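You operate a simulated robot arm through the tools that you are given. There is no shell and no other tool. Be economical: measure what you need, move in short steps, check, and stop when the job is done.

You run a simulated two-armed robot. Do the job below in one go: nothing can be reset, and whatever is moved stays where it is left.

## Task
Take the stopper off the stone bottle and lay it down on the top of the ledger table. Then put the filament stem on the top of the ledger table away on the left half of the wall bench. Then fetch the small carbon block from the top of the ledger table and stand it on top of the wire spool. The order counts.

It is judged by the outcome, as a careful person would: the job done as asked, and still so three seconds after it is handed in. It fails if anything else is knocked over, pushed out of place, dropped, spilled or broken. A push-on lid holds only when it is set on centred and level and pressed home; a screw cap is set on level and turned clockwise until tight.

## Robot
Two 7-joint arms with two-finger grippers on one trunk, on a base that drives. Base frame: it is fixed to the floor where the robot stands at the start and does not move with it; the origin is under the middle of the robot, x ahead of it, y to its left, z up; the surface under the hand at the start is at about z = 720. Readings come in mm, degrees, newtons and seconds.
The left shoulder is at the start at [70, 139, 1180], the right one opposite. With the tool pointing down near the work surface each hand reaches from about 200 to 740 mm from the robot's upright axis, wherever it stands, measured 20 degrees to its own side. Places, roughly: left half of the wall bench [-5400, 1000, 800]; stone bottle (5x5x11 cm) [500, 100, 800]. Payload 3.43 kg a hand.
The tool frame of a hand sits at the grasp point between the pads (the TCP): z along the fingers, y along the line on which they close. The tips reach 30 mm beyond it. The gripper opens to 104 mm. The gripper's body begins 57 mm behind the TCP.
Orientation is that of the tool frame in the base frame, as a unit quaternion [w, x, y, z]. With the fingers straight down and closing along the base's y, the tool's x points along the base's -x, its y along +y and its z along -z.

## Interface
- The arms move only by the tool apply_moves. It takes "left_deltas", "right_deltas" or both (then of equal length, played together; a hand with none holds still); each is a list of rows, each an object (a shift or turn left out is 0, a gripper value left out holds the last) with "travel": the shift along the tool's x, y, z in mm, a list of three; "angular": the turn, a rotation vector about the tool's x, y, z in rad, a list of three; "jaw": the opening in per cent of the stroke, from 0 (shut) to 100 (fully open). In form: [{"travel": [x, y, z], "angular": [wx, wy, wz], "jaw": jaw}, ...]. A call has 1 to 20 rows; each row shifts and turns the commanded pose from where the row before left it, along the tool's axes as they then stand. Rows are played at 5 a second. More than 50 mm and 8.6 degrees between two rows, or a gripper value outside its range, and nothing of the call is played. Where a pose cannot be reached the arm comes as near as it can. A force on the tool above 40 N (or 10 N above the force at the start of the call, whichever is more), or a blocked arm, ends the call early, and 0.2 s more pass. Each finger travels about 45 mm/s and halts on what it meets, pressing with about 24 N; the grip force reading is that of the motor and also rises with nothing between the fingers. The clock runs only during rows and for 0.2 s after the last one: add rows that do not move to give the fingers time. It gives the time, the measured TCP pose, the force on the tool (base axes), the opening and the grip force at its end, in the units of the frame above (readings bear some noise), with the torque about the TCP (base axes, N m) and any sound that the robot's microphone picked up.
- Cameras (640 x 400 px; columns grow to the right, rows downward): "scene" is now at [122.8, 28.7, 1392.8]; the picture's right is [0.38, -0.93, 0.00], its down [-0.68, -0.28, -0.68] and it looks along [0.63, 0.26, -0.73] (base axes); focal length 248 px, centre (320, 200). "left" rides on the left gripper at [67, -18, -90] in its tool frame; the picture's right is [0.25, 0.97, 0.00], its down [-0.73, 0.19, -0.66] and it looks along [-0.64, 0.17, 0.75] (tool axes); focal length 218 px, centre (320, 200). "right" rides on the right gripper at [67, 18, -90] in its tool frame; the picture's right is [-0.25, 0.97, 0.00], its down [-0.73, -0.19, -0.66] and it looks along [-0.64, -0.17, 0.75] (tool axes); focal length 218 px, centre (320, 200). There is no depth. A picture from a camera that has moved, and an enlarged one, comes with that camera's place and axes in the base frame and with its lens.
- snapshot(camera): a new picture of that camera. It takes no simulated time.
- lift_body(by): slides the trunk up (or, below 0, down) by that many mm; the arms and the scene camera ride with it, the base frame stays. It gives what a move gives, with no picture.
- roll_base(legs): drives the robot by 1 to 6 legs, each [ahead, left, turn to the left] in mm, mm and degrees, along the robot's own axes; the way and the turn of a leg run together, so that a leg with both is an arc; at most 1500 mm and 180 degrees a leg. The arms and the cameras ride along, it lands a little off, and it stops where it bumps. It gives what a move gives.
- turn_head(pan, tilt): turns the head with the scene camera to pan (to the left, within 86 degrees either way) and tilt (down, from -29 to 69), counted from straight ahead of the robot. It gives what a move gives.
- zoom(camera, box): a new picture of the part [left, top, right, bottom] of that camera's present view, enlarged. It takes no simulated time.
- close_job(): hands the job in; it is judged then, once.

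Go step by step. Nothing tells you exact positions but the pictures and the camera data: compare them with the known pose of the tool, close in by small moves and look again before you grip or let go. The budget is 165 turns and 138 pictures, counting those below and the enlarged ones. Unless the task says otherwise, let go and move clear before handing in, and close with one line.

The tools are called after ">>>" as name(argument=value, ...) on one line, values as JSON. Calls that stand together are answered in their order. apply_moves: Moves the arms, as the interface text tells. Its arguments: {"type":"object","properties":{"left_deltas":{"type":"array","items":{"type":"object","properties":{"travel":{"type":"array","items":{"type":"number"}},"angular":{"type":"array","items":{"type":"number"}},"jaw":{"type":"number"}}}},"right_deltas":{"type":"array","items":{"type":"object","properties":{"travel":{"type":"array","items":{"type":"number"}},"angular":{"type":"array","items":{"type":"number"}},"jaw":{"type":"number"}}}}},"required":[]} The other tools are called the same way: lift_body (by) slides the trunk up or down; roll_base (legs) drives the base; turn_head (pan, tilt) turns the head that bears the scene camera; snapshot (camera) takes a picture; zoom (camera, box) takes an enlarged picture of a part of a camera's view; close_job () hands the job in.

At the start:

```text
time_s: 0.0
left_position: [438.2, 419.0, 985.0]
left_tcp_rot: [0.0, 0.0, 1.0, 0.0]
left_ft_force: [-0.4, -0.2, 0.2]
left_wrist_torque: [-0.03, 0.03, 0.0]
left_width: 104.0
left_grip_force: 0.0
right_position: [445.1, -5.9, 1066.4]
right_tcp_rot: [-0.001, 0.0, 1.0, 0.0]
right_ft_force: [-0.6, -0.2, 0.3]
right_wrist_torque: [0.01, -0.01, -0.02]
right_width: 103.7
right_grip_force: 0.1
trunk travel left (down, up): [-675.0, 265.0]
robot x, y, heading: [-0.2, -1.9, -0.1]
head pan, tilt: [22.3, 47.2]
```

scene: 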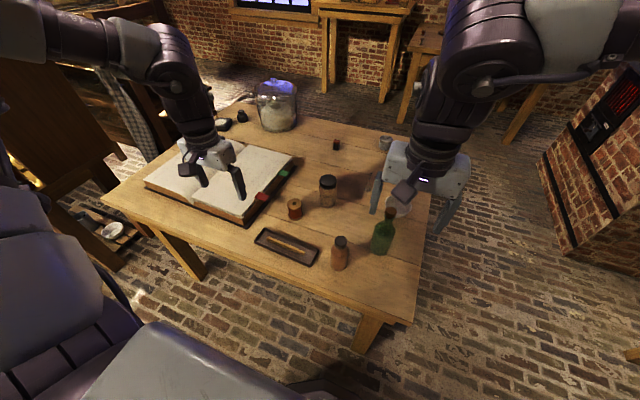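
right: 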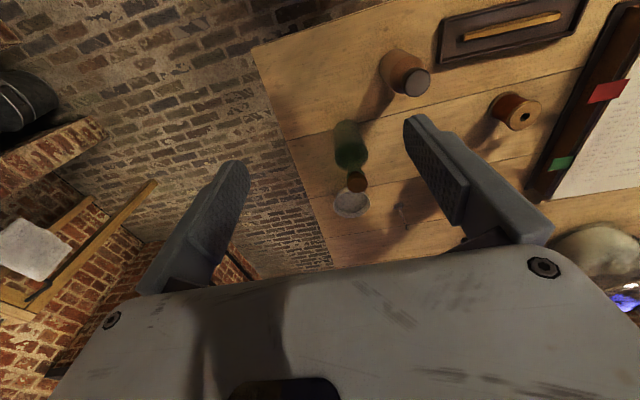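
left: 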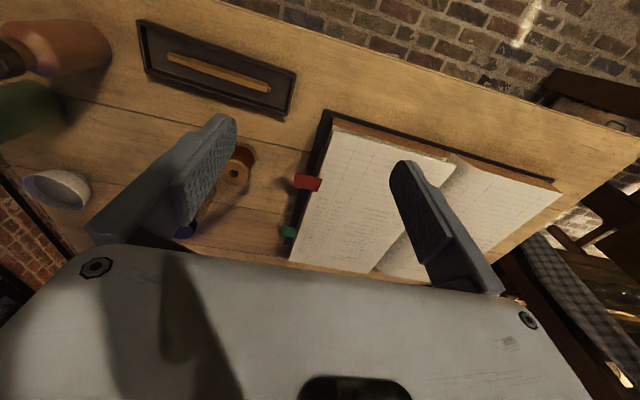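

I see a table with a ledger, a pen-like stem in a tray, a wire spool, bottles, and a small black block. I'll zoom in to identify them.

>>> zoom(camera="scene", box=[220, 160, 440, 298])

>>> zoom(camera="scene", box=[200, 70, 420, 208])

```text
2.90 times, centred on (330, 229) of scene
camera zoom: at [122.8, 28.7, 1392.8], right [0.38, -0.93, 0.0], down [-0.68, -0.28, -0.68], along [0.63, 0.26, -0.73], focal length 718 px, centre (291, 116)
```

zoom: 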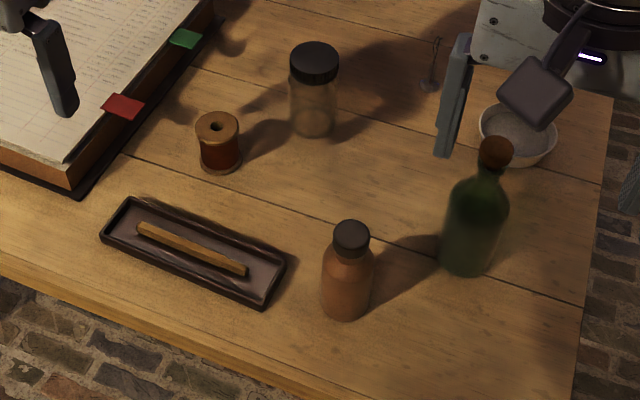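

```text
2.90 times, centred on (310, 139) of scene
camera zoom: at [122.8, 28.7, 1392.8], right [0.38, -0.93, 0.0], down [-0.68, -0.28, -0.68], along [0.63, 0.26, -0.73], focal length 718 px, centre (349, 377)
```

zoom: 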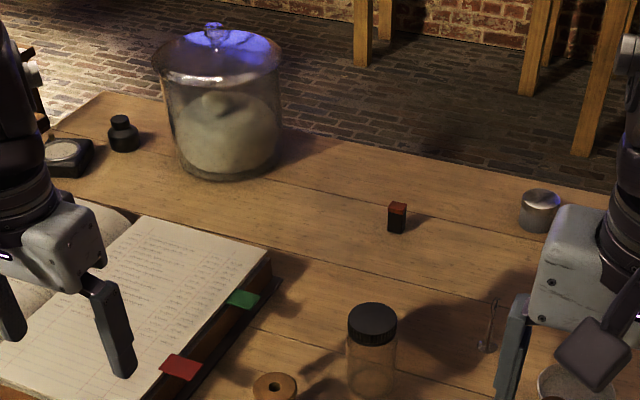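

>>> zoom(camera="right", box=[320, 60, 480, 260])

>>> zoom(camera="scene", box=[340, 160, 420, 210])

>>> zoom(camera="scene", box=[280, 220, 380, 282])

```text
2.00 times, centred on (400, 160) of right
camera zoom: at [378.1, 14.2, 1155.7], right [0.25, 0.97, 0.0], down [0.73, -0.19, 0.66], along [0.64, -0.17, -0.75], focal length 436 px, centre (160, 280)
```

zoom: 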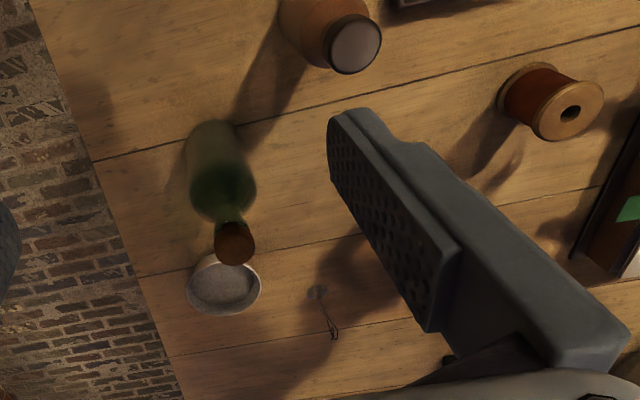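

```text
8.00 times, centred on (380, 185) of scene
camera zoom: at [122.8, 28.7, 1392.8], right [0.38, -0.93, 0.0], down [-0.68, -0.28, -0.68], along [0.63, 0.26, -0.73], focal length 1980 px, centre (-160, 320)
```

zoom: 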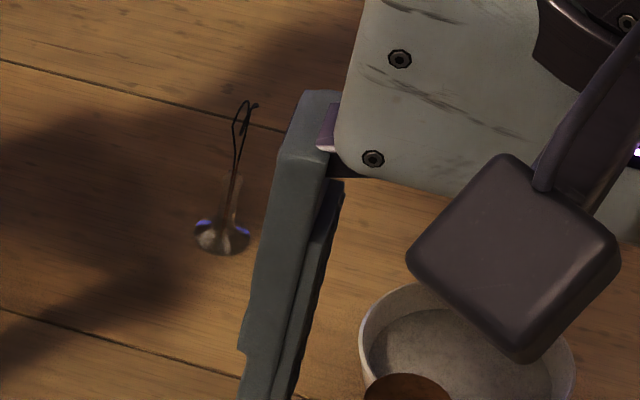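

```text
6.40 times, centred on (330, 251) of scene
camera zoom: at [122.8, 28.7, 1392.8], right [0.38, -0.93, 0.0], down [-0.68, -0.28, -0.68], along [0.63, 0.26, -0.73], focal length 1584 px, centre (256, -126)
```

zoom: 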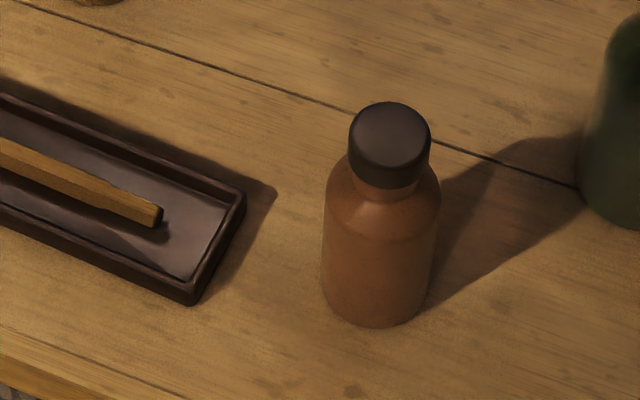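

The terracotta bottle is the stone bottle, with its stopper near (486,120,~825). The filament stem is the glass flare near (820,116), the carbon block is near (1040,324) and the spool near (611,324). I'll bring the right hand above the stopper first.

>>> apply_moves(right_deltas=[{"travel": [-8, 25, 27]}, {"travel": [-8, 25, 27]}, {"travel": [-8, 25, 27]}, {"travel": [-8, 25, 27]}, {"travel": [-9, 26, 27], "jaw": 70}, {"travel": [0, 0, 0]}])

>>> snapshot(camera="right")

>>> snapshot(camera="scene")

```text
time_s: 1.4
left_position: [436.7, 419.8, 986.3]
left_tcp_rot: [0.0, 0.001, 1.0, -0.001]
left_ft_force: [-0.6, -0.3, -0.4]
left_wrist_torque: [0.0, 0.0, 0.01]
left_width: 104.0
left_grip_force: 0.0
right_position: [487.4, 120.8, 932.8]
right_tcp_rot: [0.0, 0.0, 1.0, 0.001]
right_ft_force: [0.0, -0.1, -0.3]
right_wrist_torque: [0.04, 0.0, 0.0]
right_width: 72.6
right_grip_force: 0.2
trunk travel left (down, up): [-675.0, 265.0]
robot x, y, heading: [-1.0, 0.6, -0.0]
head pan, tilt: [22.3, 47.2]
```

```text
129 pictures are left
camera right: at [420.3, 139.7, 1020.7], right [0.25, 0.97, 0.0], down [0.73, -0.19, 0.66], along [0.64, -0.17, -0.75], focal length 218 px, centre (320, 200)
```

right: 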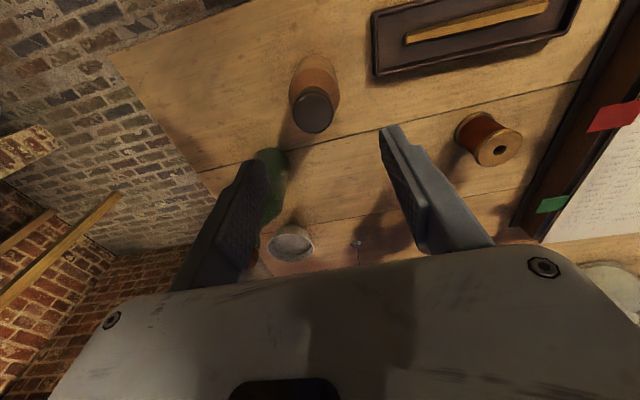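

```text
128 pictures are left
camera scene: at [122.5, 27.6, 1392.9], right [0.38, -0.93, 0.0], down [-0.68, -0.28, -0.68], along [0.63, 0.26, -0.73], focal length 248 px, centre (320, 200)
```

scene: 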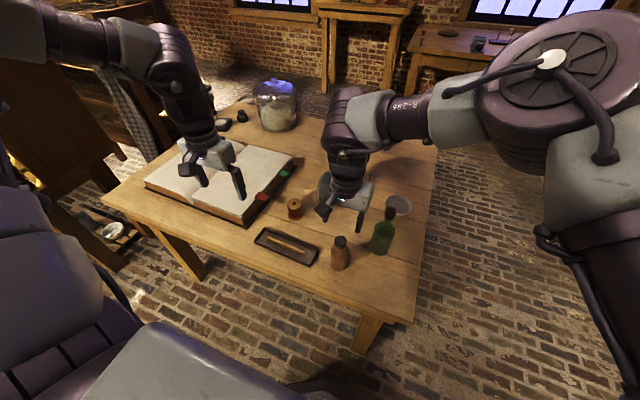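

The wrist camera puts the stopper at about (484.5,116.5). I'll align and come partway down, then check.

>>> apply_moves(right_deltas=[{"travel": [2, -4, 30]}, {"travel": [0, 0, 30]}, {"travel": [0, 0, 17]}, {"travel": [0, 0, 0]}])

>>> snapshot(camera="right")

>>> zoom(camera="scene", box=[280, 190, 400, 282])

```text
time_s: 2.4
left_position: [438.2, 420.0, 986.1]
left_tcp_rot: [0.0, 0.0, 1.0, 0.0]
left_ft_force: [-0.1, 0.2, -0.7]
left_wrist_torque: [-0.01, -0.01, 0.02]
left_width: 104.2
left_grip_force: 0.1
right_position: [485.0, 116.6, 855.0]
right_tcp_rot: [0.0, 0.0, 1.0, 0.0]
right_ft_force: [0.5, 0.0, 0.1]
right_wrist_torque: [0.01, 0.0, 0.01]
right_width: 72.9
right_grip_force: 0.1
trunk travel left (down, up): [-675.0, 265.0]
robot x, y, heading: [-3.5, 1.5, -0.1]
head pan, tilt: [22.3, 47.2]
```

```text
127 pictures are left
camera right: at [417.4, 135.9, 943.7], right [0.25, 0.97, 0.0], down [0.73, -0.19, 0.66], along [0.64, -0.17, -0.75], focal length 218 px, centre (320, 200)
```

right: 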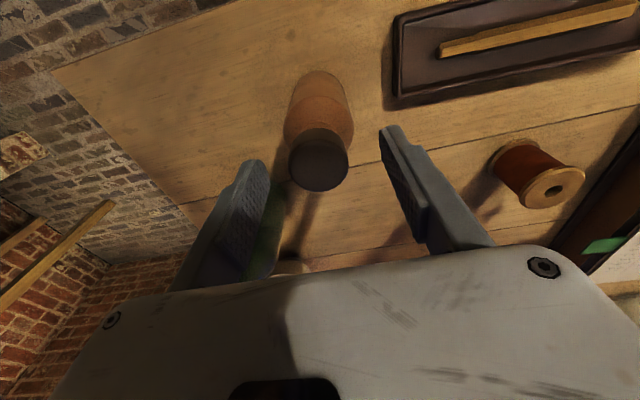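

```text
4.35 times, centred on (340, 236) of scene
camera zoom: at [122.8, 28.6, 1392.9], right [0.38, -0.93, 0.0], down [-0.68, -0.28, -0.68], along [0.63, 0.26, -0.73], focal length 1076 px, centre (233, 44)
```

zoom: 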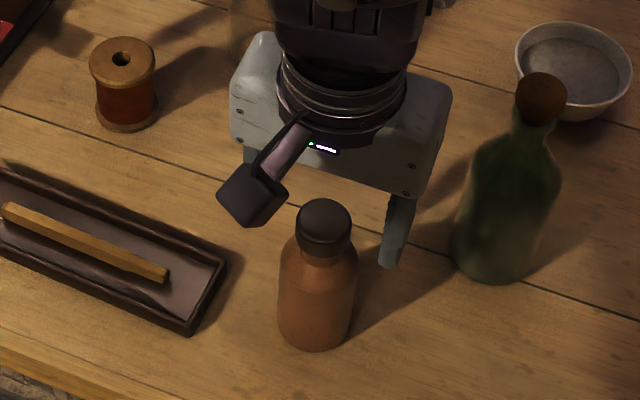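

>>> apply_moves(right_deltas=[{"travel": [1, 1, 10]}, {"travel": [0, 0, 9]}, {"jaw": 45}, {"jaw": 30}, {"jaw": 20}, {"jaw": 15}, {}, {}])

>>> snapshot(camera="right")

>>> zoom(camera="scene", box=[280, 190, 400, 282])

```text
time_s: 4.2
left_position: [437.4, 420.3, 985.7]
left_tcp_rot: [0.0, 0.0, 1.0, 0.0]
left_ft_force: [-0.5, 0.3, 0.0]
left_wrist_torque: [-0.02, 0.02, 0.03]
left_width: 104.1
left_grip_force: 0.0
right_position: [483.5, 118.8, 836.1]
right_tcp_rot: [0.0, 0.0, 1.0, 0.0]
right_ft_force: [-0.7, -0.9, 1.0]
right_wrist_torque: [-0.03, 0.03, -0.01]
right_width: 31.1
right_grip_force: 23.9
trunk travel left (down, up): [-675.0, 265.0]
robot x, y, heading: [2.8, -1.6, -0.4]
head pan, tilt: [22.3, 47.2]
heard: snap
```

```text
125 pictures are left
camera right: at [416.3, 137.4, 925.2], right [0.25, 0.97, 0.0], down [0.73, -0.19, 0.66], along [0.64, -0.17, -0.75], focal length 218 px, centre (320, 200)
```

right: 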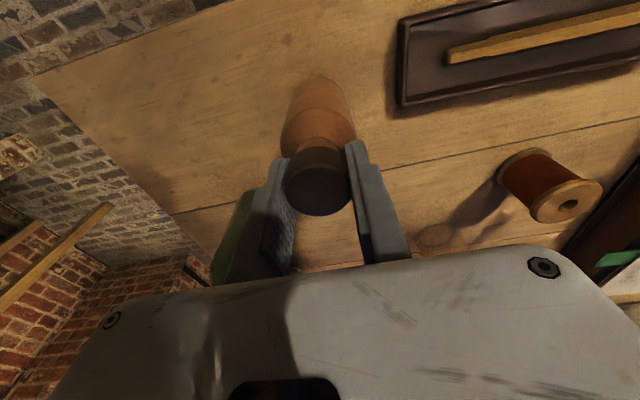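

```text
4.35 times, centred on (340, 236) of scene
camera zoom: at [122.7, 28.6, 1392.9], right [0.38, -0.93, 0.0], down [-0.68, -0.28, -0.68], along [0.63, 0.26, -0.73], focal length 1076 px, centre (233, 44)
```

zoom: 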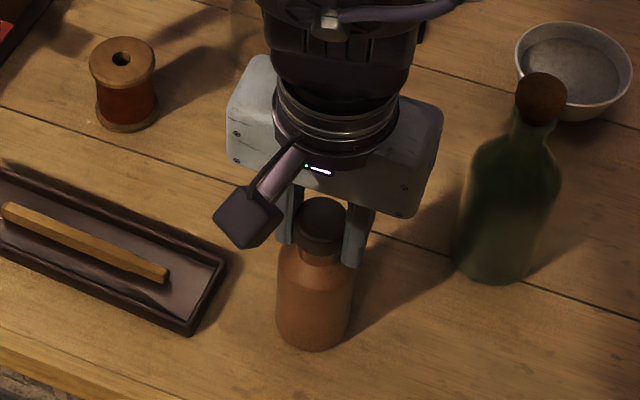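

A snap was heard and the stopper is gripped, 31 mm wide. I'll lift slowly.

>>> apply_moves(right_deltas=[{"travel": [0, 0, -4]}, {"travel": [0, 0, -4]}, {"travel": [0, 0, -6]}, {"travel": [0, 0, -6]}, {}])

>>> zoom(camera="scene", box=[280, 190, 400, 282])

```text
time_s: 5.4
left_position: [438.7, 420.1, 984.8]
left_tcp_rot: [-0.001, -0.001, 1.0, -0.001]
left_ft_force: [0.3, -0.1, -0.2]
left_wrist_torque: [0.03, 0.0, -0.02]
left_width: 104.1
left_grip_force: 0.0
right_position: [483.6, 118.5, 856.3]
right_tcp_rot: [-0.001, 0.0, 1.0, 0.0]
right_ft_force: [-0.5, -0.1, -0.3]
right_wrist_torque: [0.02, -0.03, -0.01]
right_width: 30.8
right_grip_force: 24.8
trunk travel left (down, up): [-675.0, 265.0]
robot x, y, heading: [2.1, -2.5, -0.0]
head pan, tilt: [22.3, 47.2]
```

```text
4.35 times, centred on (340, 236) of scene
camera zoom: at [122.9, 28.8, 1392.8], right [0.38, -0.93, 0.0], down [-0.68, -0.28, -0.68], along [0.63, 0.26, -0.73], focal length 1076 px, centre (233, 44)
```

zoom: 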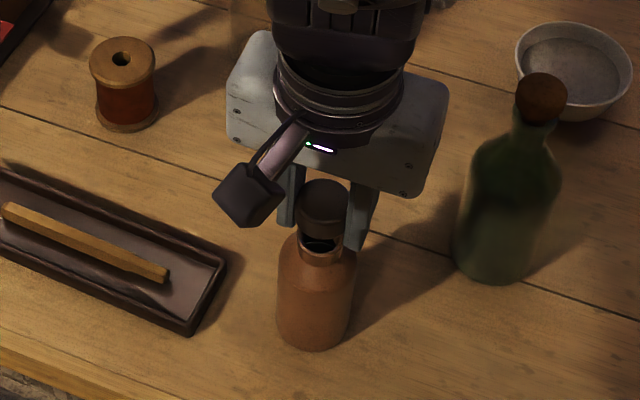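

The stopper is off and the bottle stayed put. I'll carry the stopper to a clear spot at (455,20) and lower it.

>>> apply_moves(right_deltas=[{"travel": [0, 0, -40]}, {"travel": [9, -33, 0]}, {"travel": [10, -33, 0]}, {"travel": [10, -33, 0]}, {"travel": [0, 0, 40]}, {"travel": [0, 0, 40]}, {"travel": [0, 0, 40]}, {"travel": [0, 0, 10]}, {}])

>>> zoom(camera="scene", box=[290, 190, 450, 310])

>>> snapshot(camera="right")

```text
time_s: 7.4
left_position: [438.0, 419.8, 985.6]
left_tcp_rot: [0.001, 0.0, 1.0, -0.001]
left_ft_force: [-0.1, -0.2, -0.3]
left_wrist_torque: [0.05, 0.02, -0.02]
left_width: 103.8
left_grip_force: 0.1
right_position: [453.9, 18.7, 765.5]
right_tcp_rot: [0.0, 0.0, 1.0, 0.0]
right_ft_force: [1.1, -0.7, -0.6]
right_wrist_torque: [0.03, 0.04, 0.0]
right_width: 30.9
right_grip_force: 23.7
trunk travel left (down, up): [-675.0, 265.0]
robot x, y, heading: [-1.3, 4.8, -0.3]
head pan, tilt: [22.3, 47.2]
```

```text
3.33 times, centred on (370, 250) of scene
camera zoom: at [122.6, 28.5, 1392.9], right [0.38, -0.93, 0.0], down [-0.68, -0.28, -0.68], along [0.63, 0.26, -0.73], focal length 825 px, centre (153, 33)
```

zoom: 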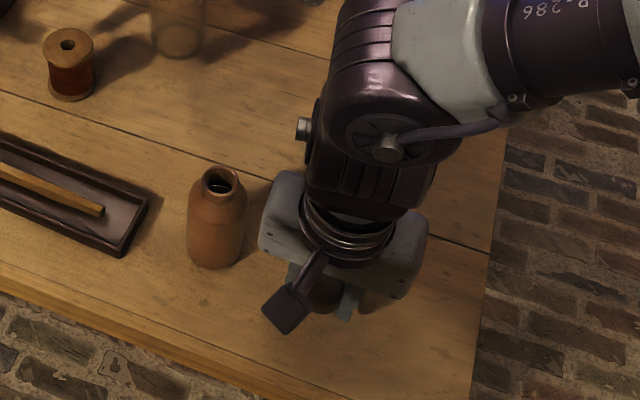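

```text
121 pictures are left
camera right: at [387.5, 37.3, 854.8], right [0.25, 0.97, 0.0], down [0.73, -0.19, 0.66], along [0.64, -0.17, -0.75], focal length 218 px, centre (320, 200)
```

right: 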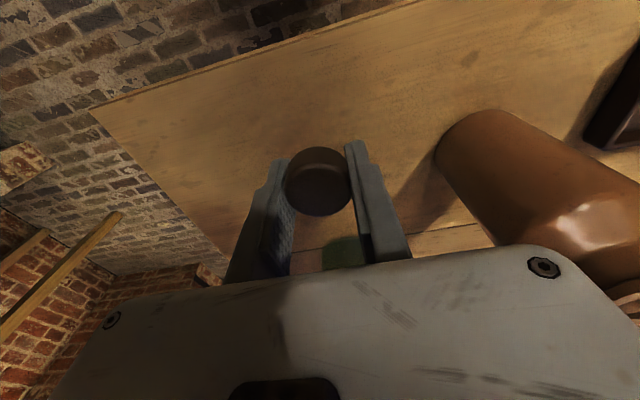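

Clear of everything, and about 15 mm to go. I'll step down, watching the force.

>>> apply_moves(right_deltas=[{"travel": [0, 0, 5]}, {"travel": [0, 0, 4]}, {"travel": [0, 0, 2]}, {}])

```text
time_s: 8.4
left_position: [437.4, 420.2, 985.8]
left_tcp_rot: [0.0, 0.0, 1.0, 0.0]
left_ft_force: [1.1, 0.6, -0.2]
left_wrist_torque: [0.01, -0.01, -0.01]
left_width: 104.1
left_grip_force: 0.0
right_position: [454.3, 19.0, 755.0]
right_tcp_rot: [0.0, -0.001, 1.0, 0.0]
right_ft_force: [-0.1, -0.4, 0.6]
right_wrist_torque: [0.01, -0.02, -0.01]
right_width: 31.2
right_grip_force: 24.1
trunk travel left (down, up): [-675.0, 265.0]
robot x, y, heading: [1.6, 1.8, 0.2]
head pan, tilt: [22.3, 47.2]
```

>>> apply_moves(right_deltas=[{"travel": [0, 0, 2]}, {"travel": [0, 0, 2]}, {}])

>>> snapshot(camera="right")

```text
time_s: 9.2
left_position: [437.6, 419.7, 986.5]
left_tcp_rot: [-0.001, 0.0, 1.0, 0.0]
left_ft_force: [1.1, 0.2, -1.1]
left_wrist_torque: [0.0, -0.01, 0.01]
left_width: 103.9
left_grip_force: 0.2
right_position: [454.1, 18.7, 750.9]
right_tcp_rot: [0.0, -0.001, 1.0, 0.0]
right_ft_force: [-0.9, -0.2, -0.3]
right_wrist_torque: [-0.04, 0.01, 0.02]
right_width: 31.2
right_grip_force: 23.4
trunk travel left (down, up): [-675.0, 265.0]
robot x, y, heading: [4.0, 1.9, 0.0]
head pan, tilt: [22.3, 47.2]
```

```text
120 pictures are left
camera right: at [387.5, 37.4, 839.8], right [0.25, 0.97, 0.0], down [0.73, -0.19, 0.66], along [0.64, -0.17, -0.75], focal length 218 px, centre (320, 200)
```

right: 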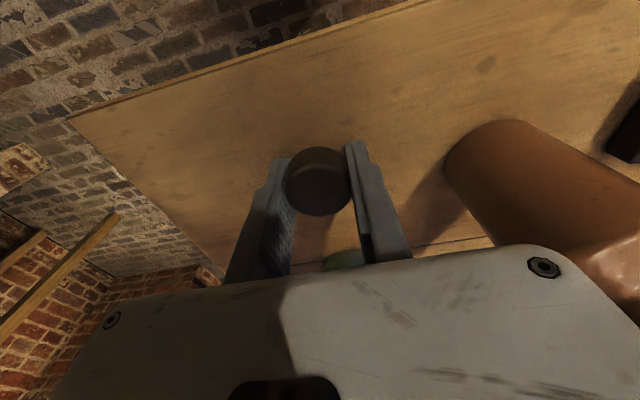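

>>> apply_moves(right_deltas=[{"travel": [0, 0, 1.5]}, {"travel": [0, 0, 1.5]}, {}])

```text
time_s: 10.0
left_position: [437.9, 421.0, 986.4]
left_tcp_rot: [0.0, 0.0, 1.0, 0.0]
left_ft_force: [0.2, -0.1, 0.5]
left_wrist_torque: [0.02, 0.0, -0.01]
left_width: 104.2
left_grip_force: 0.0
right_position: [454.2, 17.9, 748.2]
right_tcp_rot: [0.0, 0.0, 1.0, 0.0]
right_ft_force: [0.7, 0.0, -0.2]
right_wrist_torque: [0.01, -0.03, -0.01]
right_width: 31.5
right_grip_force: 24.2
trunk travel left (down, up): [-675.0, 265.0]
robot x, y, heading: [-1.1, 1.9, -0.2]
head pan, tilt: [22.3, 47.2]
```

>>> apply_moves(right_deltas=[{"travel": [0, 0, 1.5]}, {"travel": [0, 0, 1.5]}, {}])

>>> zoom(camera="scene", box=[330, 220, 410, 280])

```text
time_s: 10.8
left_position: [436.8, 421.1, 986.9]
left_tcp_rot: [0.0, 0.001, 1.0, -0.001]
left_ft_force: [-0.3, 0.5, 0.6]
left_wrist_torque: [0.01, -0.01, 0.0]
left_width: 103.9
left_grip_force: 0.1
right_position: [453.9, 17.6, 746.7]
right_tcp_rot: [0.0, -0.001, 1.0, 0.0]
right_ft_force: [0.9, -0.1, 13.2]
right_wrist_torque: [-0.09, 0.13, 0.16]
right_width: 31.2
right_grip_force: 23.4
trunk travel left (down, up): [-675.0, 265.0]
robot x, y, heading: [0.0, -2.4, 0.1]
head pan, tilt: [22.3, 47.2]
```

```text
6.67 times, centred on (370, 250) of scene
camera zoom: at [121.5, 28.5, 1393.2], right [0.38, -0.93, 0.0], down [-0.68, -0.28, -0.68], along [0.63, 0.26, -0.73], focal length 1650 px, centre (-13, -133)
```

zoom: 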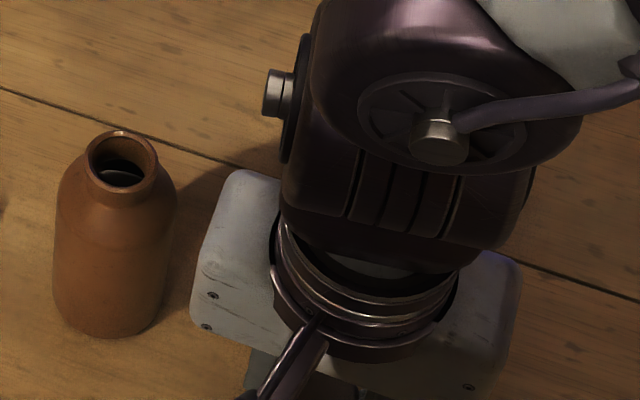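

Contact at 13 N. I'll back off slightly, open, and rise.

>>> apply_moves(right_deltas=[{"travel": [0, 0, -1]}, {"jaw": 35}, {"jaw": 45}, {"jaw": 60}, {}, {"travel": [0, 0, -30]}, {"travel": [0, 0, -40]}, {"travel": [0, 0, -40]}, {"travel": [0, 0, -40]}, {"travel": [0, 0, -40]}, {}])

>>> snapshot(camera="right")

>>> snapshot(camera="scene")

```text
time_s: 13.2
left_position: [438.4, 419.6, 985.4]
left_tcp_rot: [-0.001, 0.0, 1.0, 0.0]
left_ft_force: [-0.9, 0.5, 0.4]
left_wrist_torque: [-0.03, 0.02, 0.03]
left_width: 103.7
left_grip_force: 0.0
right_position: [453.3, 19.6, 936.4]
right_tcp_rot: [-0.001, -0.001, 1.0, 0.0]
right_ft_force: [0.3, 0.9, 0.3]
right_wrist_torque: [-0.01, 0.01, 0.01]
right_width: 62.2
right_grip_force: 0.0
trunk travel left (down, up): [-675.0, 265.0]
robot x, y, heading: [-1.3, -0.3, -0.2]
head pan, tilt: [22.3, 47.2]
```

```text
118 pictures are left
camera right: at [388.0, 39.5, 1024.8], right [0.25, 0.97, 0.0], down [0.73, -0.19, 0.66], along [0.63, -0.17, -0.75], focal length 218 px, centre (320, 200)
```

right: 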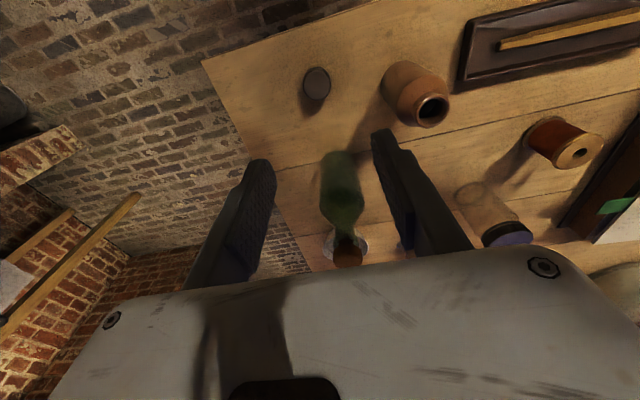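

```text
117 pictures are left
camera scene: at [123.7, 29.2, 1392.7], right [0.38, -0.93, 0.0], down [-0.68, -0.28, -0.68], along [0.63, 0.26, -0.73], focal length 248 px, centre (320, 200)
```

scene: 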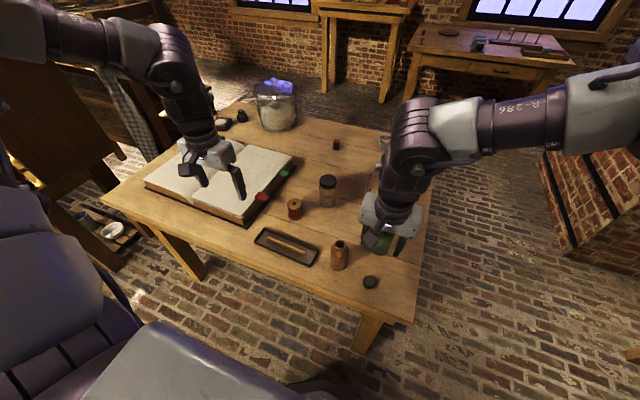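

The stopper is down. The stem at (820,116) is best reached from the table's right side, so I'll check that floor space.

>>> turn_head(pan=-40, tilt=35)

>>> snapshot(camera="scene")

```text
time_s: 14.5
left_position: [438.7, 418.7, 986.4]
left_tcp_rot: [0.0, 0.0, 1.0, 0.0]
left_ft_force: [-0.7, -0.1, -0.2]
left_wrist_torque: [0.04, -0.01, 0.0]
left_width: 103.7
left_grip_force: 0.0
right_position: [453.8, 19.9, 935.4]
right_tcp_rot: [0.0, 0.0, 1.0, -0.001]
right_ft_force: [0.4, -0.7, 0.7]
right_wrist_torque: [-0.01, 0.01, -0.01]
right_width: 62.2
right_grip_force: 0.0
trunk travel left (down, up): [-675.0, 265.0]
robot x, y, heading: [2.7, 2.5, -0.0]
head pan, tilt: [-40.0, 35.0]
```

```text
116 pictures are left
camera scene: at [116.7, -58.0, 1410.7], right [-0.64, -0.77, 0.0], down [-0.44, 0.37, -0.82], along [0.63, -0.53, -0.57], focal length 248 px, centre (320, 200)
```

scene: 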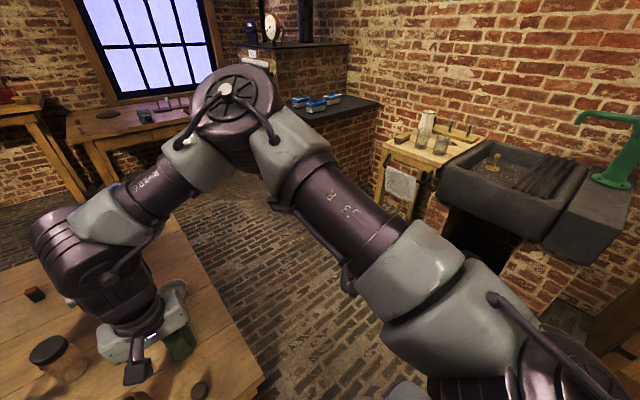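

The aisle on the right is about 1.1 m wide and free. I'll drive around to the right side of the table and face it.

>>> roll_base(legs=[[-250, 0, 0], [0, -550, 0], [1070, 0, 0], [0, 0, 90]])

>>> turn_head(pan=0, tilt=45)

>>> snapshot(camera="scene")

>>> snapshot(camera="right")

```text
time_s: 28.0
left_position: [414.9, -106.4, 986.9]
left_tcp_rot: [0.0, -0.699, 0.715, 0.0]
left_ft_force: [-0.3, 0.2, -0.5]
left_wrist_torque: [0.0, 0.05, -0.01]
left_width: 103.9
left_grip_force: 0.0
right_position: [816.7, -100.7, 936.0]
right_tcp_rot: [0.0, -0.698, 0.716, 0.0]
right_ft_force: [-0.8, 0.9, -0.6]
right_wrist_torque: [0.0, -0.01, 0.01]
right_width: 62.4
right_grip_force: 0.1
trunk travel left (down, up): [-675.0, 265.0]
robot x, y, heading: [823.7, -553.2, 88.9]
head pan, tilt: [-40.0, 35.0]
```

```text
time_s: 29.1
left_position: [415.2, -105.3, 986.5]
left_tcp_rot: [0.0, -0.698, 0.716, 0.0]
left_ft_force: [-0.5, -0.2, 0.0]
left_wrist_torque: [0.02, -0.02, -0.02]
left_width: 103.9
left_grip_force: 0.1
right_position: [815.8, -100.0, 935.7]
right_tcp_rot: [0.0, -0.698, 0.716, 0.0]
right_ft_force: [0.7, 0.4, -0.7]
right_wrist_torque: [0.0, -0.02, 0.02]
right_width: 62.4
right_grip_force: 0.1
trunk travel left (down, up): [-675.0, 265.0]
robot x, y, heading: [823.3, -556.3, 88.5]
head pan, tilt: [0.0, 45.0]
```

```text
115 pictures are left
camera scene: at [826.5, -424.4, 1395.9], right [1.0, -0.03, 0.0], down [-0.02, -0.71, -0.71], along [0.02, 0.71, -0.71], focal length 248 px, centre (320, 200)
```

scene: 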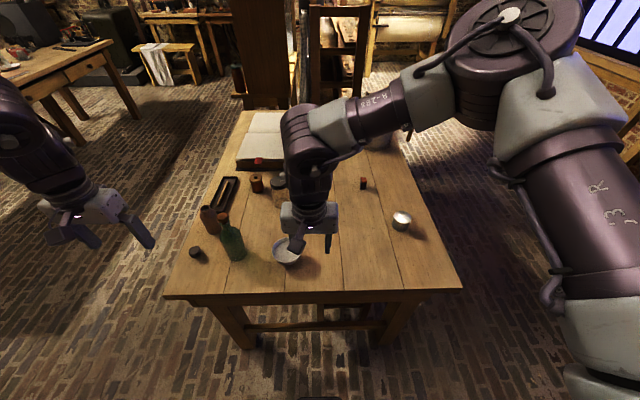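

```text
114 pictures are left
camera right: at [797.1, -165.2, 1024.7], right [-0.96, 0.28, 0.0], down [0.21, 0.72, 0.66], along [0.18, 0.63, -0.75], focal length 218 px, centre (320, 200)
```

right: 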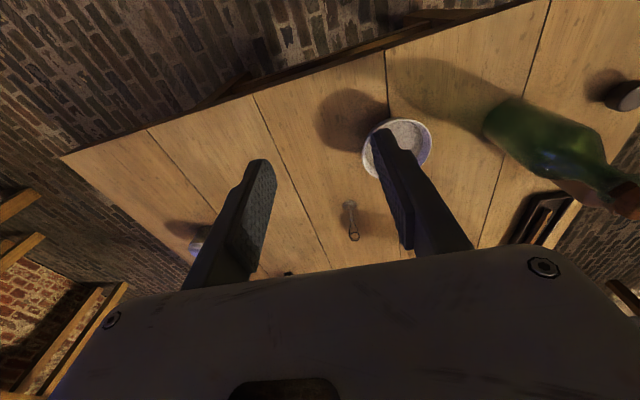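

Now facing the table. The stem is at about (820,113), top near z 804. I'll move the right hand above it.

>>> apply_moves(right_deltas=[{"travel": [-43, 0.3, 0]}, {"travel": [-43, 0.3, 0]}, {"travel": [-43, 0.3, 10], "jaw": 45}, {"travel": [-42, 0.3, 15]}, {"travel": [-42, 0.3, 15]}, {"travel": [0, 0, 20]}, {}])

>>> snapshot(camera="right")

>>> zoom(camera="scene", box=[260, 140, 380, 230])

```text
time_s: 30.7
left_position: [415.8, -106.1, 986.9]
left_tcp_rot: [0.0, -0.698, 0.716, 0.0]
left_ft_force: [-0.6, 0.0, 0.2]
left_wrist_torque: [-0.02, -0.04, 0.03]
left_width: 104.0
left_grip_force: 0.1
right_position: [797.7, 7.0, 901.6]
right_tcp_rot: [0.001, -0.697, 0.717, 0.002]
right_ft_force: [0.3, -0.6, 0.5]
right_wrist_torque: [0.02, 0.0, 0.01]
right_width: 46.7
right_grip_force: 0.1
right hand out of reach, approached as far as the arm can: row 3, 4, 5, 6
trunk travel left (down, up): [-675.0, 265.0]
robot x, y, heading: [824.9, -554.8, 88.9]
head pan, tilt: [0.0, 45.0]
```

```text
113 pictures are left
camera right: at [778.1, -58.6, 990.4], right [-0.96, 0.28, 0.0], down [0.21, 0.72, 0.66], along [0.18, 0.63, -0.75], focal length 218 px, centre (320, 200)
```

right: 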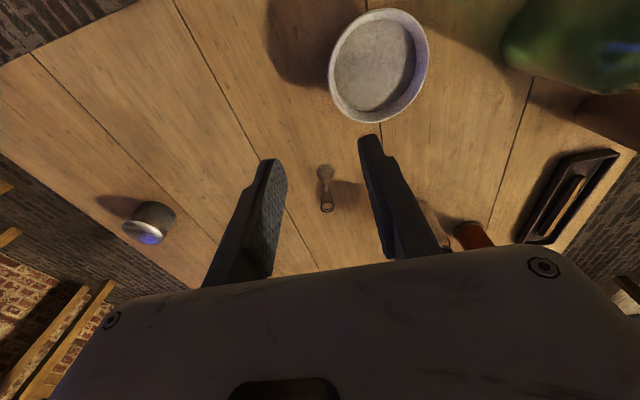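

```text
4.44 times, centred on (320, 185) of scene
camera zoom: at [826.3, -424.9, 1395.9], right [1.0, -0.03, 0.0], down [-0.02, -0.71, -0.71], along [0.02, 0.71, -0.71], focal length 1100 px, centre (320, 267)
```

zoom: 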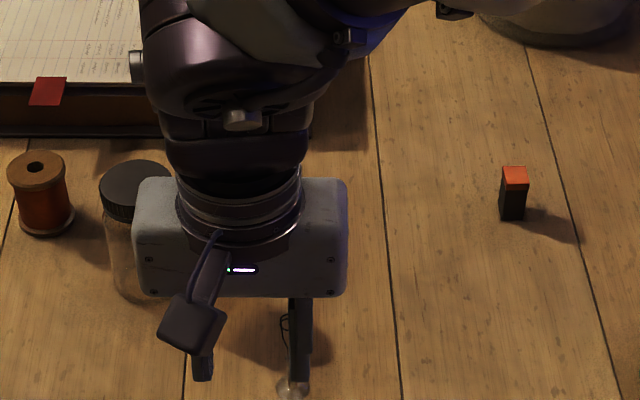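

The arm runs out of reach at this angle. I'll raise the hand, then shift the base to the robot's left and a little closer so the stem lies to the right hand's own side.

>>> apply_moves(right_deltas=[{"travel": [20, 0, -40]}, {"travel": [20, 0, -40]}, {"travel": [20, 0, -20]}, {}])

>>> roll_base(legs=[[0, 200, 1], [40, 0, 0]])

>>> snapshot(camera="right")

```text
time_s: 31.7
left_position: [415.3, -106.8, 986.4]
left_tcp_rot: [0.001, -0.697, 0.717, 0.0]
left_ft_force: [0.1, 0.0, -0.7]
left_wrist_torque: [0.03, 0.01, -0.01]
left_width: 103.8
left_grip_force: 0.1
right_position: [795.8, -53.7, 1003.1]
right_tcp_rot: [0.0, -0.698, 0.716, 0.0]
right_ft_force: [0.8, 0.1, 0.1]
right_wrist_torque: [-0.07, -0.01, 0.0]
right_width: 46.9
right_grip_force: 0.0
trunk travel left (down, up): [-675.0, 265.0]
robot x, y, heading: [827.2, -551.0, 88.6]
head pan, tilt: [0.0, 45.0]
```

```text
time_s: 33.8
left_position: [211.3, -76.1, 989.1]
left_tcp_rot: [0.001, -0.704, 0.71, 0.002]
left_ft_force: [-0.2, -0.1, 0.3]
left_wrist_torque: [0.03, 0.01, 0.01]
left_width: 104.0
left_grip_force: 0.0
right_position: [591.3, -15.6, 1005.1]
right_tcp_rot: [0.002, -0.705, 0.709, 0.003]
right_ft_force: [-0.5, -1.4, 0.4]
right_wrist_torque: [0.06, -0.01, 0.01]
right_width: 46.9
right_grip_force: 0.2
trunk travel left (down, up): [-675.0, 265.0]
robot x, y, heading: [627.1, -510.8, 89.7]
head pan, tilt: [0.0, 45.0]
```

```text
111 pictures are left
camera right: at [572.4, -81.1, 1093.2], right [-0.97, 0.26, 0.0], down [0.2, 0.73, 0.66], along [0.17, 0.64, -0.75], focal length 218 px, centre (320, 200)
```

right: 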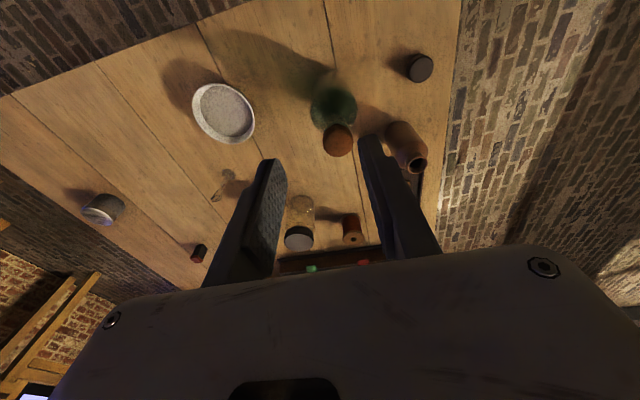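

>>> apply_moves(right_deltas=[{"travel": [-20, -40, 0]}, {"travel": [-20, -40, 0]}, {"travel": [-20, -40, 10]}, {"travel": [-23, -38, 15]}, {"travel": [-23, -36, 15]}, {"travel": [-23, -35, 20]}, {"travel": [0, 0, 40]}, {"travel": [0, 0, 40]}, {}])

>>> snapshot(camera="right")

>>> snapshot(camera="scene")

```text
time_s: 35.8
left_position: [210.2, -71.3, 986.6]
left_tcp_rot: [-0.001, -0.704, 0.71, 0.0]
left_ft_force: [-0.1, 0.2, -0.3]
left_wrist_torque: [0.01, 0.01, 0.01]
left_width: 104.0
left_grip_force: 0.0
right_position: [692.6, -22.6, 870.3]
right_tcp_rot: [0.002, -0.703, 0.711, 0.0]
right_ft_force: [0.7, 0.1, 0.3]
right_wrist_torque: [0.03, 0.01, 0.01]
right_width: 46.8
right_grip_force: 0.1
right hand out of reach, approached as far as the arm can: row 2, 3, 4, 5, 6, 7, 8
trunk travel left (down, up): [-675.0, 265.0]
robot x, y, heading: [626.9, -511.4, 89.7]
head pan, tilt: [0.0, 45.0]
```

```text
110 pictures are left
camera right: at [674.9, -88.2, 960.0], right [-0.96, 0.26, 0.0], down [0.2, 0.73, 0.66], along [0.17, 0.64, -0.75], focal length 218 px, centre (320, 200)
```

right: 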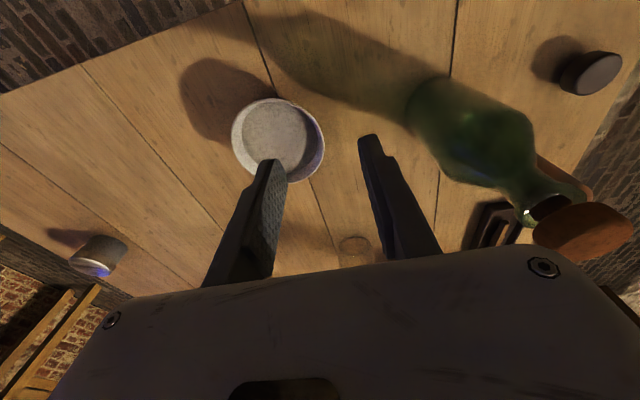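

```text
109 pictures are left
camera scene: at [626.1, -383.0, 1396.0], right [1.0, -0.01, 0.0], down [-0.01, -0.71, -0.71], along [0.01, 0.71, -0.71], focal length 248 px, centre (320, 200)
```

scene: 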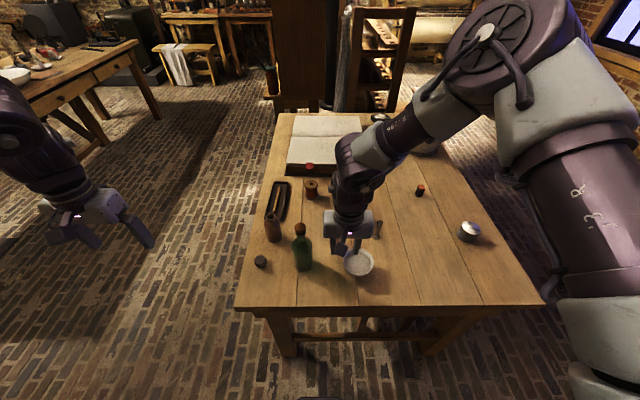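

The arm stopped early although it isn't fully stretched. I'll probe a plain sideways move to learn what limits it.

>>> apply_moves(right_deltas=[{"travel": [0, -40, 0]}, {"travel": [0, -40, 0]}, {"travel": [0, -40, 0]}, {}])

```text
time_s: 36.8
left_position: [209.7, -70.7, 985.0]
left_tcp_rot: [0.001, -0.704, 0.71, 0.0]
left_ft_force: [-0.8, -0.1, 0.2]
left_wrist_torque: [0.0, 0.01, 0.02]
left_width: 104.0
left_grip_force: 0.0
right_position: [749.9, -78.2, 884.8]
right_tcp_rot: [0.003, -0.703, 0.711, 0.0]
right_ft_force: [-0.5, 0.7, -0.1]
right_wrist_torque: [-0.03, -0.03, 0.03]
right_width: 46.9
right_grip_force: 0.1
right hand out of reach, approached as far as the arm can: row 1, 2, 3
trunk travel left (down, up): [-675.0, 265.0]
robot x, y, heading: [627.5, -514.3, 89.8]
head pan, tilt: [0.0, 45.0]
```

>>> apply_moves(right_deltas=[{"angular": [0, 0, 0.14]}, {"angular": [0, 0, 0.14]}, {"angular": [0, 0, 0.14]}, {"angular": [0, 0, 0.14]}, {}])

>>> snapshot(camera="scene")

```text
time_s: 38.0
left_position: [209.7, -71.2, 986.0]
left_tcp_rot: [0.0, -0.704, 0.71, 0.001]
left_ft_force: [0.3, -0.4, -0.3]
left_wrist_torque: [0.04, -0.03, 0.01]
left_width: 104.1
left_grip_force: 0.0
right_position: [748.4, -78.7, 884.0]
right_tcp_rot: [0.0, -0.48, 0.877, 0.0]
right_ft_force: [-0.3, 0.6, -0.7]
right_wrist_torque: [0.03, 0.0, -0.03]
right_width: 47.0
right_grip_force: 0.0
trunk travel left (down, up): [-675.0, 265.0]
robot x, y, heading: [625.6, -508.6, 89.7]
head pan, tilt: [0.0, 45.0]
```

```text
108 pictures are left
camera scene: at [625.6, -382.2, 1395.9], right [1.0, -0.01, 0.0], down [-0.01, -0.71, -0.71], along [0.01, 0.71, -0.71], focal length 248 px, centre (320, 200)
```

scene: 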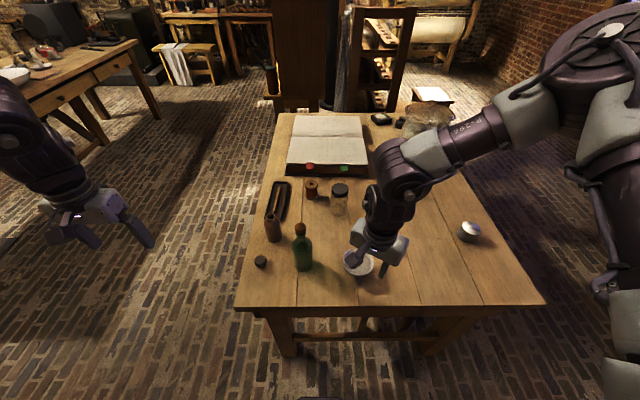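

Turning the wrist clockwise frees it. I'll go on toward the stem with this yaw.

>>> apply_moves(right_deltas=[{"travel": [-40, 9, 0], "angular": [0, 0, 0]}, {"travel": [-40, 9, 0]}, {"travel": [-40, 9, 0]}, {"travel": [-40, 9, 0]}, {"travel": [-42, 9, 10]}, {}])

>>> snapshot(camera="right")

```text
time_s: 39.4
left_position: [210.4, -71.6, 987.1]
left_tcp_rot: [0.0, -0.704, 0.711, 0.001]
left_ft_force: [-0.1, 1.0, -0.2]
left_wrist_torque: [0.01, 0.01, 0.01]
left_width: 103.7
left_grip_force: 0.1
right_position: [813.2, 105.2, 875.3]
right_tcp_rot: [0.001, -0.479, 0.878, 0.001]
right_ft_force: [-0.4, -0.9, 0.1]
right_wrist_torque: [0.02, 0.01, 0.02]
right_width: 46.8
right_grip_force: 0.1
right hand out of reach, approached as far as the arm can: row 5
trunk travel left (down, up): [-675.0, 265.0]
robot x, y, heading: [624.1, -509.2, 89.4]
head pan, tilt: [0.0, 45.0]
```

```text
107 pictures are left
camera right: at [764.1, 60.0, 962.9], right [-0.68, 0.74, 0.0], down [0.56, 0.51, 0.66], along [0.48, 0.45, -0.75], focal length 218 px, centre (320, 200)
```

right: 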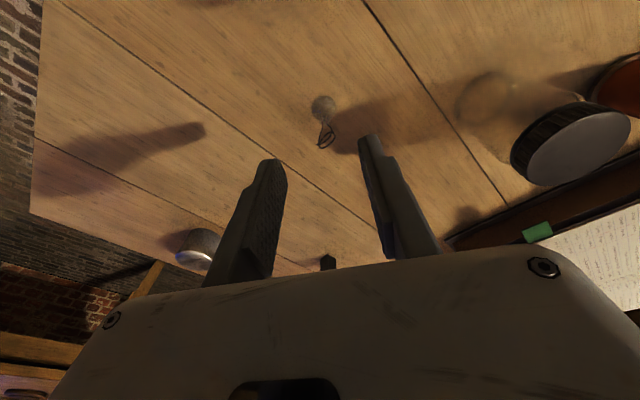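

>>> zoom(camera="right", box=[280, 80, 380, 160])

>>> apply_moves(right_deltas=[{"angular": [0, 0, 0.1]}, {"angular": [0, 0, 0.1]}, {}])

>>> snapshot(camera="right")

```text
5.00 times, centred on (330, 120) of right
camera zoom: at [764.1, 60.0, 962.9], right [-0.68, 0.74, 0.0], down [0.56, 0.51, 0.66], along [0.48, 0.45, -0.75], focal length 1091 px, centre (270, 600)
```

zoom: 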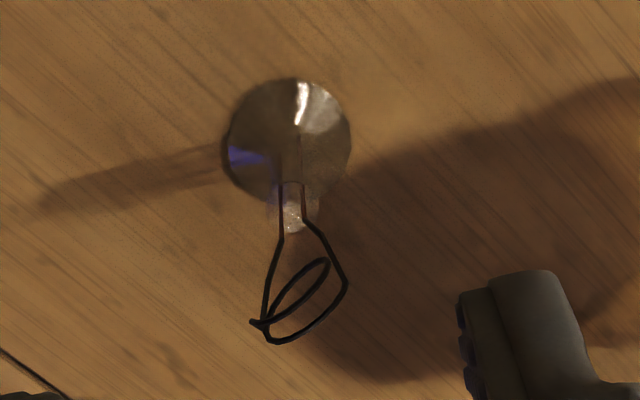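

```text
time_s: 40.1
left_position: [210.2, -71.7, 986.2]
left_tcp_rot: [0.0, -0.704, 0.71, 0.0]
left_ft_force: [0.4, -0.5, -0.1]
left_wrist_torque: [-0.01, -0.02, -0.03]
left_width: 104.1
left_grip_force: 0.1
right_position: [813.5, 106.5, 874.9]
right_tcp_rot: [0.0, -0.39, 0.921, -0.001]
right_ft_force: [-0.8, -0.4, -0.4]
right_wrist_torque: [0.0, 0.0, -0.01]
right_width: 46.8
right_grip_force: 0.1
trunk travel left (down, up): [-675.0, 265.0]
robot x, y, heading: [624.1, -511.1, 89.5]
head pan, tilt: [0.0, 45.0]
```

```text
105 pictures are left
camera right: at [754.8, 72.2, 963.1], right [-0.52, 0.85, 0.0], down [0.64, 0.39, 0.66], along [0.56, 0.34, -0.75], focal length 218 px, centre (320, 200)
```

right: 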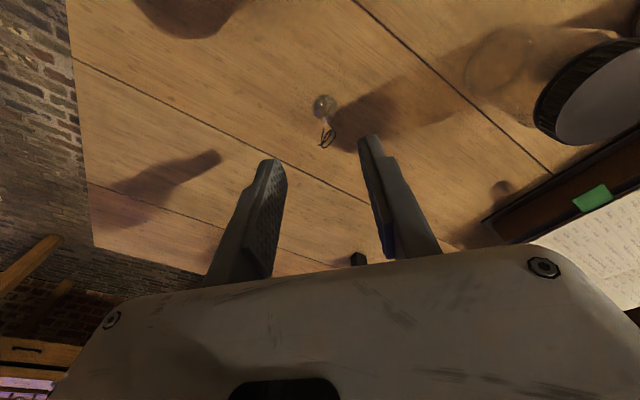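

The stem is a flanged glass tube (z 718–767) with a delicate wire loop above, at about (820,116). To clamp only the glass, I'll tilt the fingers 45° forward so the loop stays outside the pads.

>>> apply_moves(right_deltas=[{"angular": [0, -0.131, 0]}, {"angular": [0, -0.131, 0]}, {"angular": [0, -0.131, 0]}, {"angular": [0, -0.131, 0]}, {"angular": [0, -0.131, 0]}, {"angular": [0, -0.131, 0]}, {}])

>>> snapshot(camera="right")

>>> snapshot(camera="scene")

```text
time_s: 41.8
left_position: [210.9, -70.7, 986.3]
left_tcp_rot: [0.0, -0.704, 0.71, 0.0]
left_ft_force: [0.1, 0.5, -0.9]
left_wrist_torque: [0.0, 0.0, 0.0]
left_width: 103.9
left_grip_force: 0.1
right_position: [815.1, 106.7, 874.8]
right_tcp_rot: [0.353, -0.361, 0.85, 0.151]
right_ft_force: [-0.1, 0.0, 0.3]
right_wrist_torque: [0.01, 0.0, 0.02]
right_width: 46.8
right_grip_force: 0.1
trunk travel left (down, up): [-675.0, 265.0]
robot x, y, heading: [629.1, -515.9, 89.8]
head pan, tilt: [0.0, 45.0]
```

```text
104 pictures are left
camera right: at [725.0, 40.3, 889.7], right [-0.57, 0.8, 0.18], down [0.17, -0.1, 0.98], along [0.8, 0.59, -0.08], focal length 218 px, centre (320, 200)
```

right: 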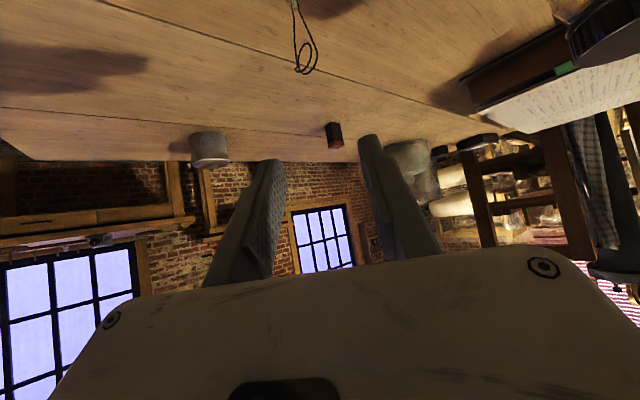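

```text
103 pictures are left
camera scene: at [626.5, -382.2, 1395.9], right [1.0, -0.01, 0.0], down [-0.01, -0.71, -0.71], along [0.01, 0.71, -0.71], focal length 248 px, centre (320, 200)
```

scene: 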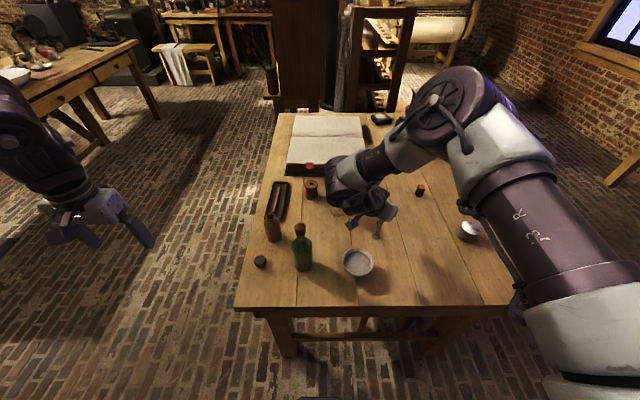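

>>> apply_moves(right_deltas=[{"travel": [12, 3, 15]}, {"travel": [14, 0, 14]}, {"travel": [14, 0, 14]}, {"travel": [14, 0, 14]}, {}])

>>> snapshot(camera="right")

>>> zoom(camera="scene", box=[320, 170, 420, 240])

```text
time_s: 43.0
left_position: [209.5, -71.1, 985.9]
left_tcp_rot: [0.0, -0.704, 0.71, 0.0]
left_ft_force: [-0.2, -0.6, 0.3]
left_wrist_torque: [0.02, -0.01, -0.01]
left_width: 104.2
left_grip_force: 0.1
right_position: [812.5, 109.6, 795.2]
right_tcp_rot: [0.353, -0.361, 0.85, 0.15]
right_ft_force: [-0.2, 0.4, -0.3]
right_wrist_torque: [0.0, 0.01, -0.04]
right_width: 46.7
right_grip_force: 0.0
trunk travel left (down, up): [-675.0, 265.0]
robot x, y, heading: [626.7, -514.1, 89.8]
head pan, tilt: [0.0, 45.0]
```

```text
102 pictures are left
camera right: at [723.8, 44.1, 810.6], right [-0.57, 0.8, 0.18], down [0.17, -0.1, 0.98], along [0.8, 0.59, -0.08], focal length 218 px, centre (320, 200)
```

right: 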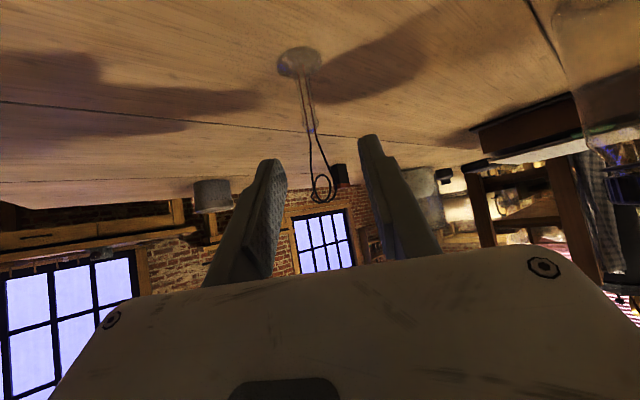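

```text
5.71 times, centred on (370, 205) of scene
camera zoom: at [625.9, -382.5, 1395.9], right [1.0, -0.01, 0.0], down [-0.01, -0.71, -0.71], along [0.01, 0.71, -0.71], focal length 1414 px, centre (34, 171)
```

zoom: 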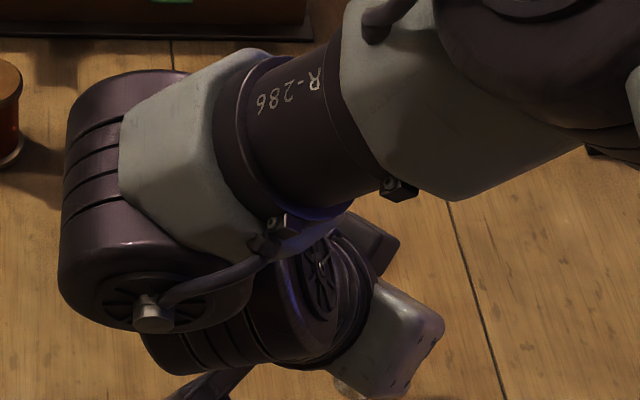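

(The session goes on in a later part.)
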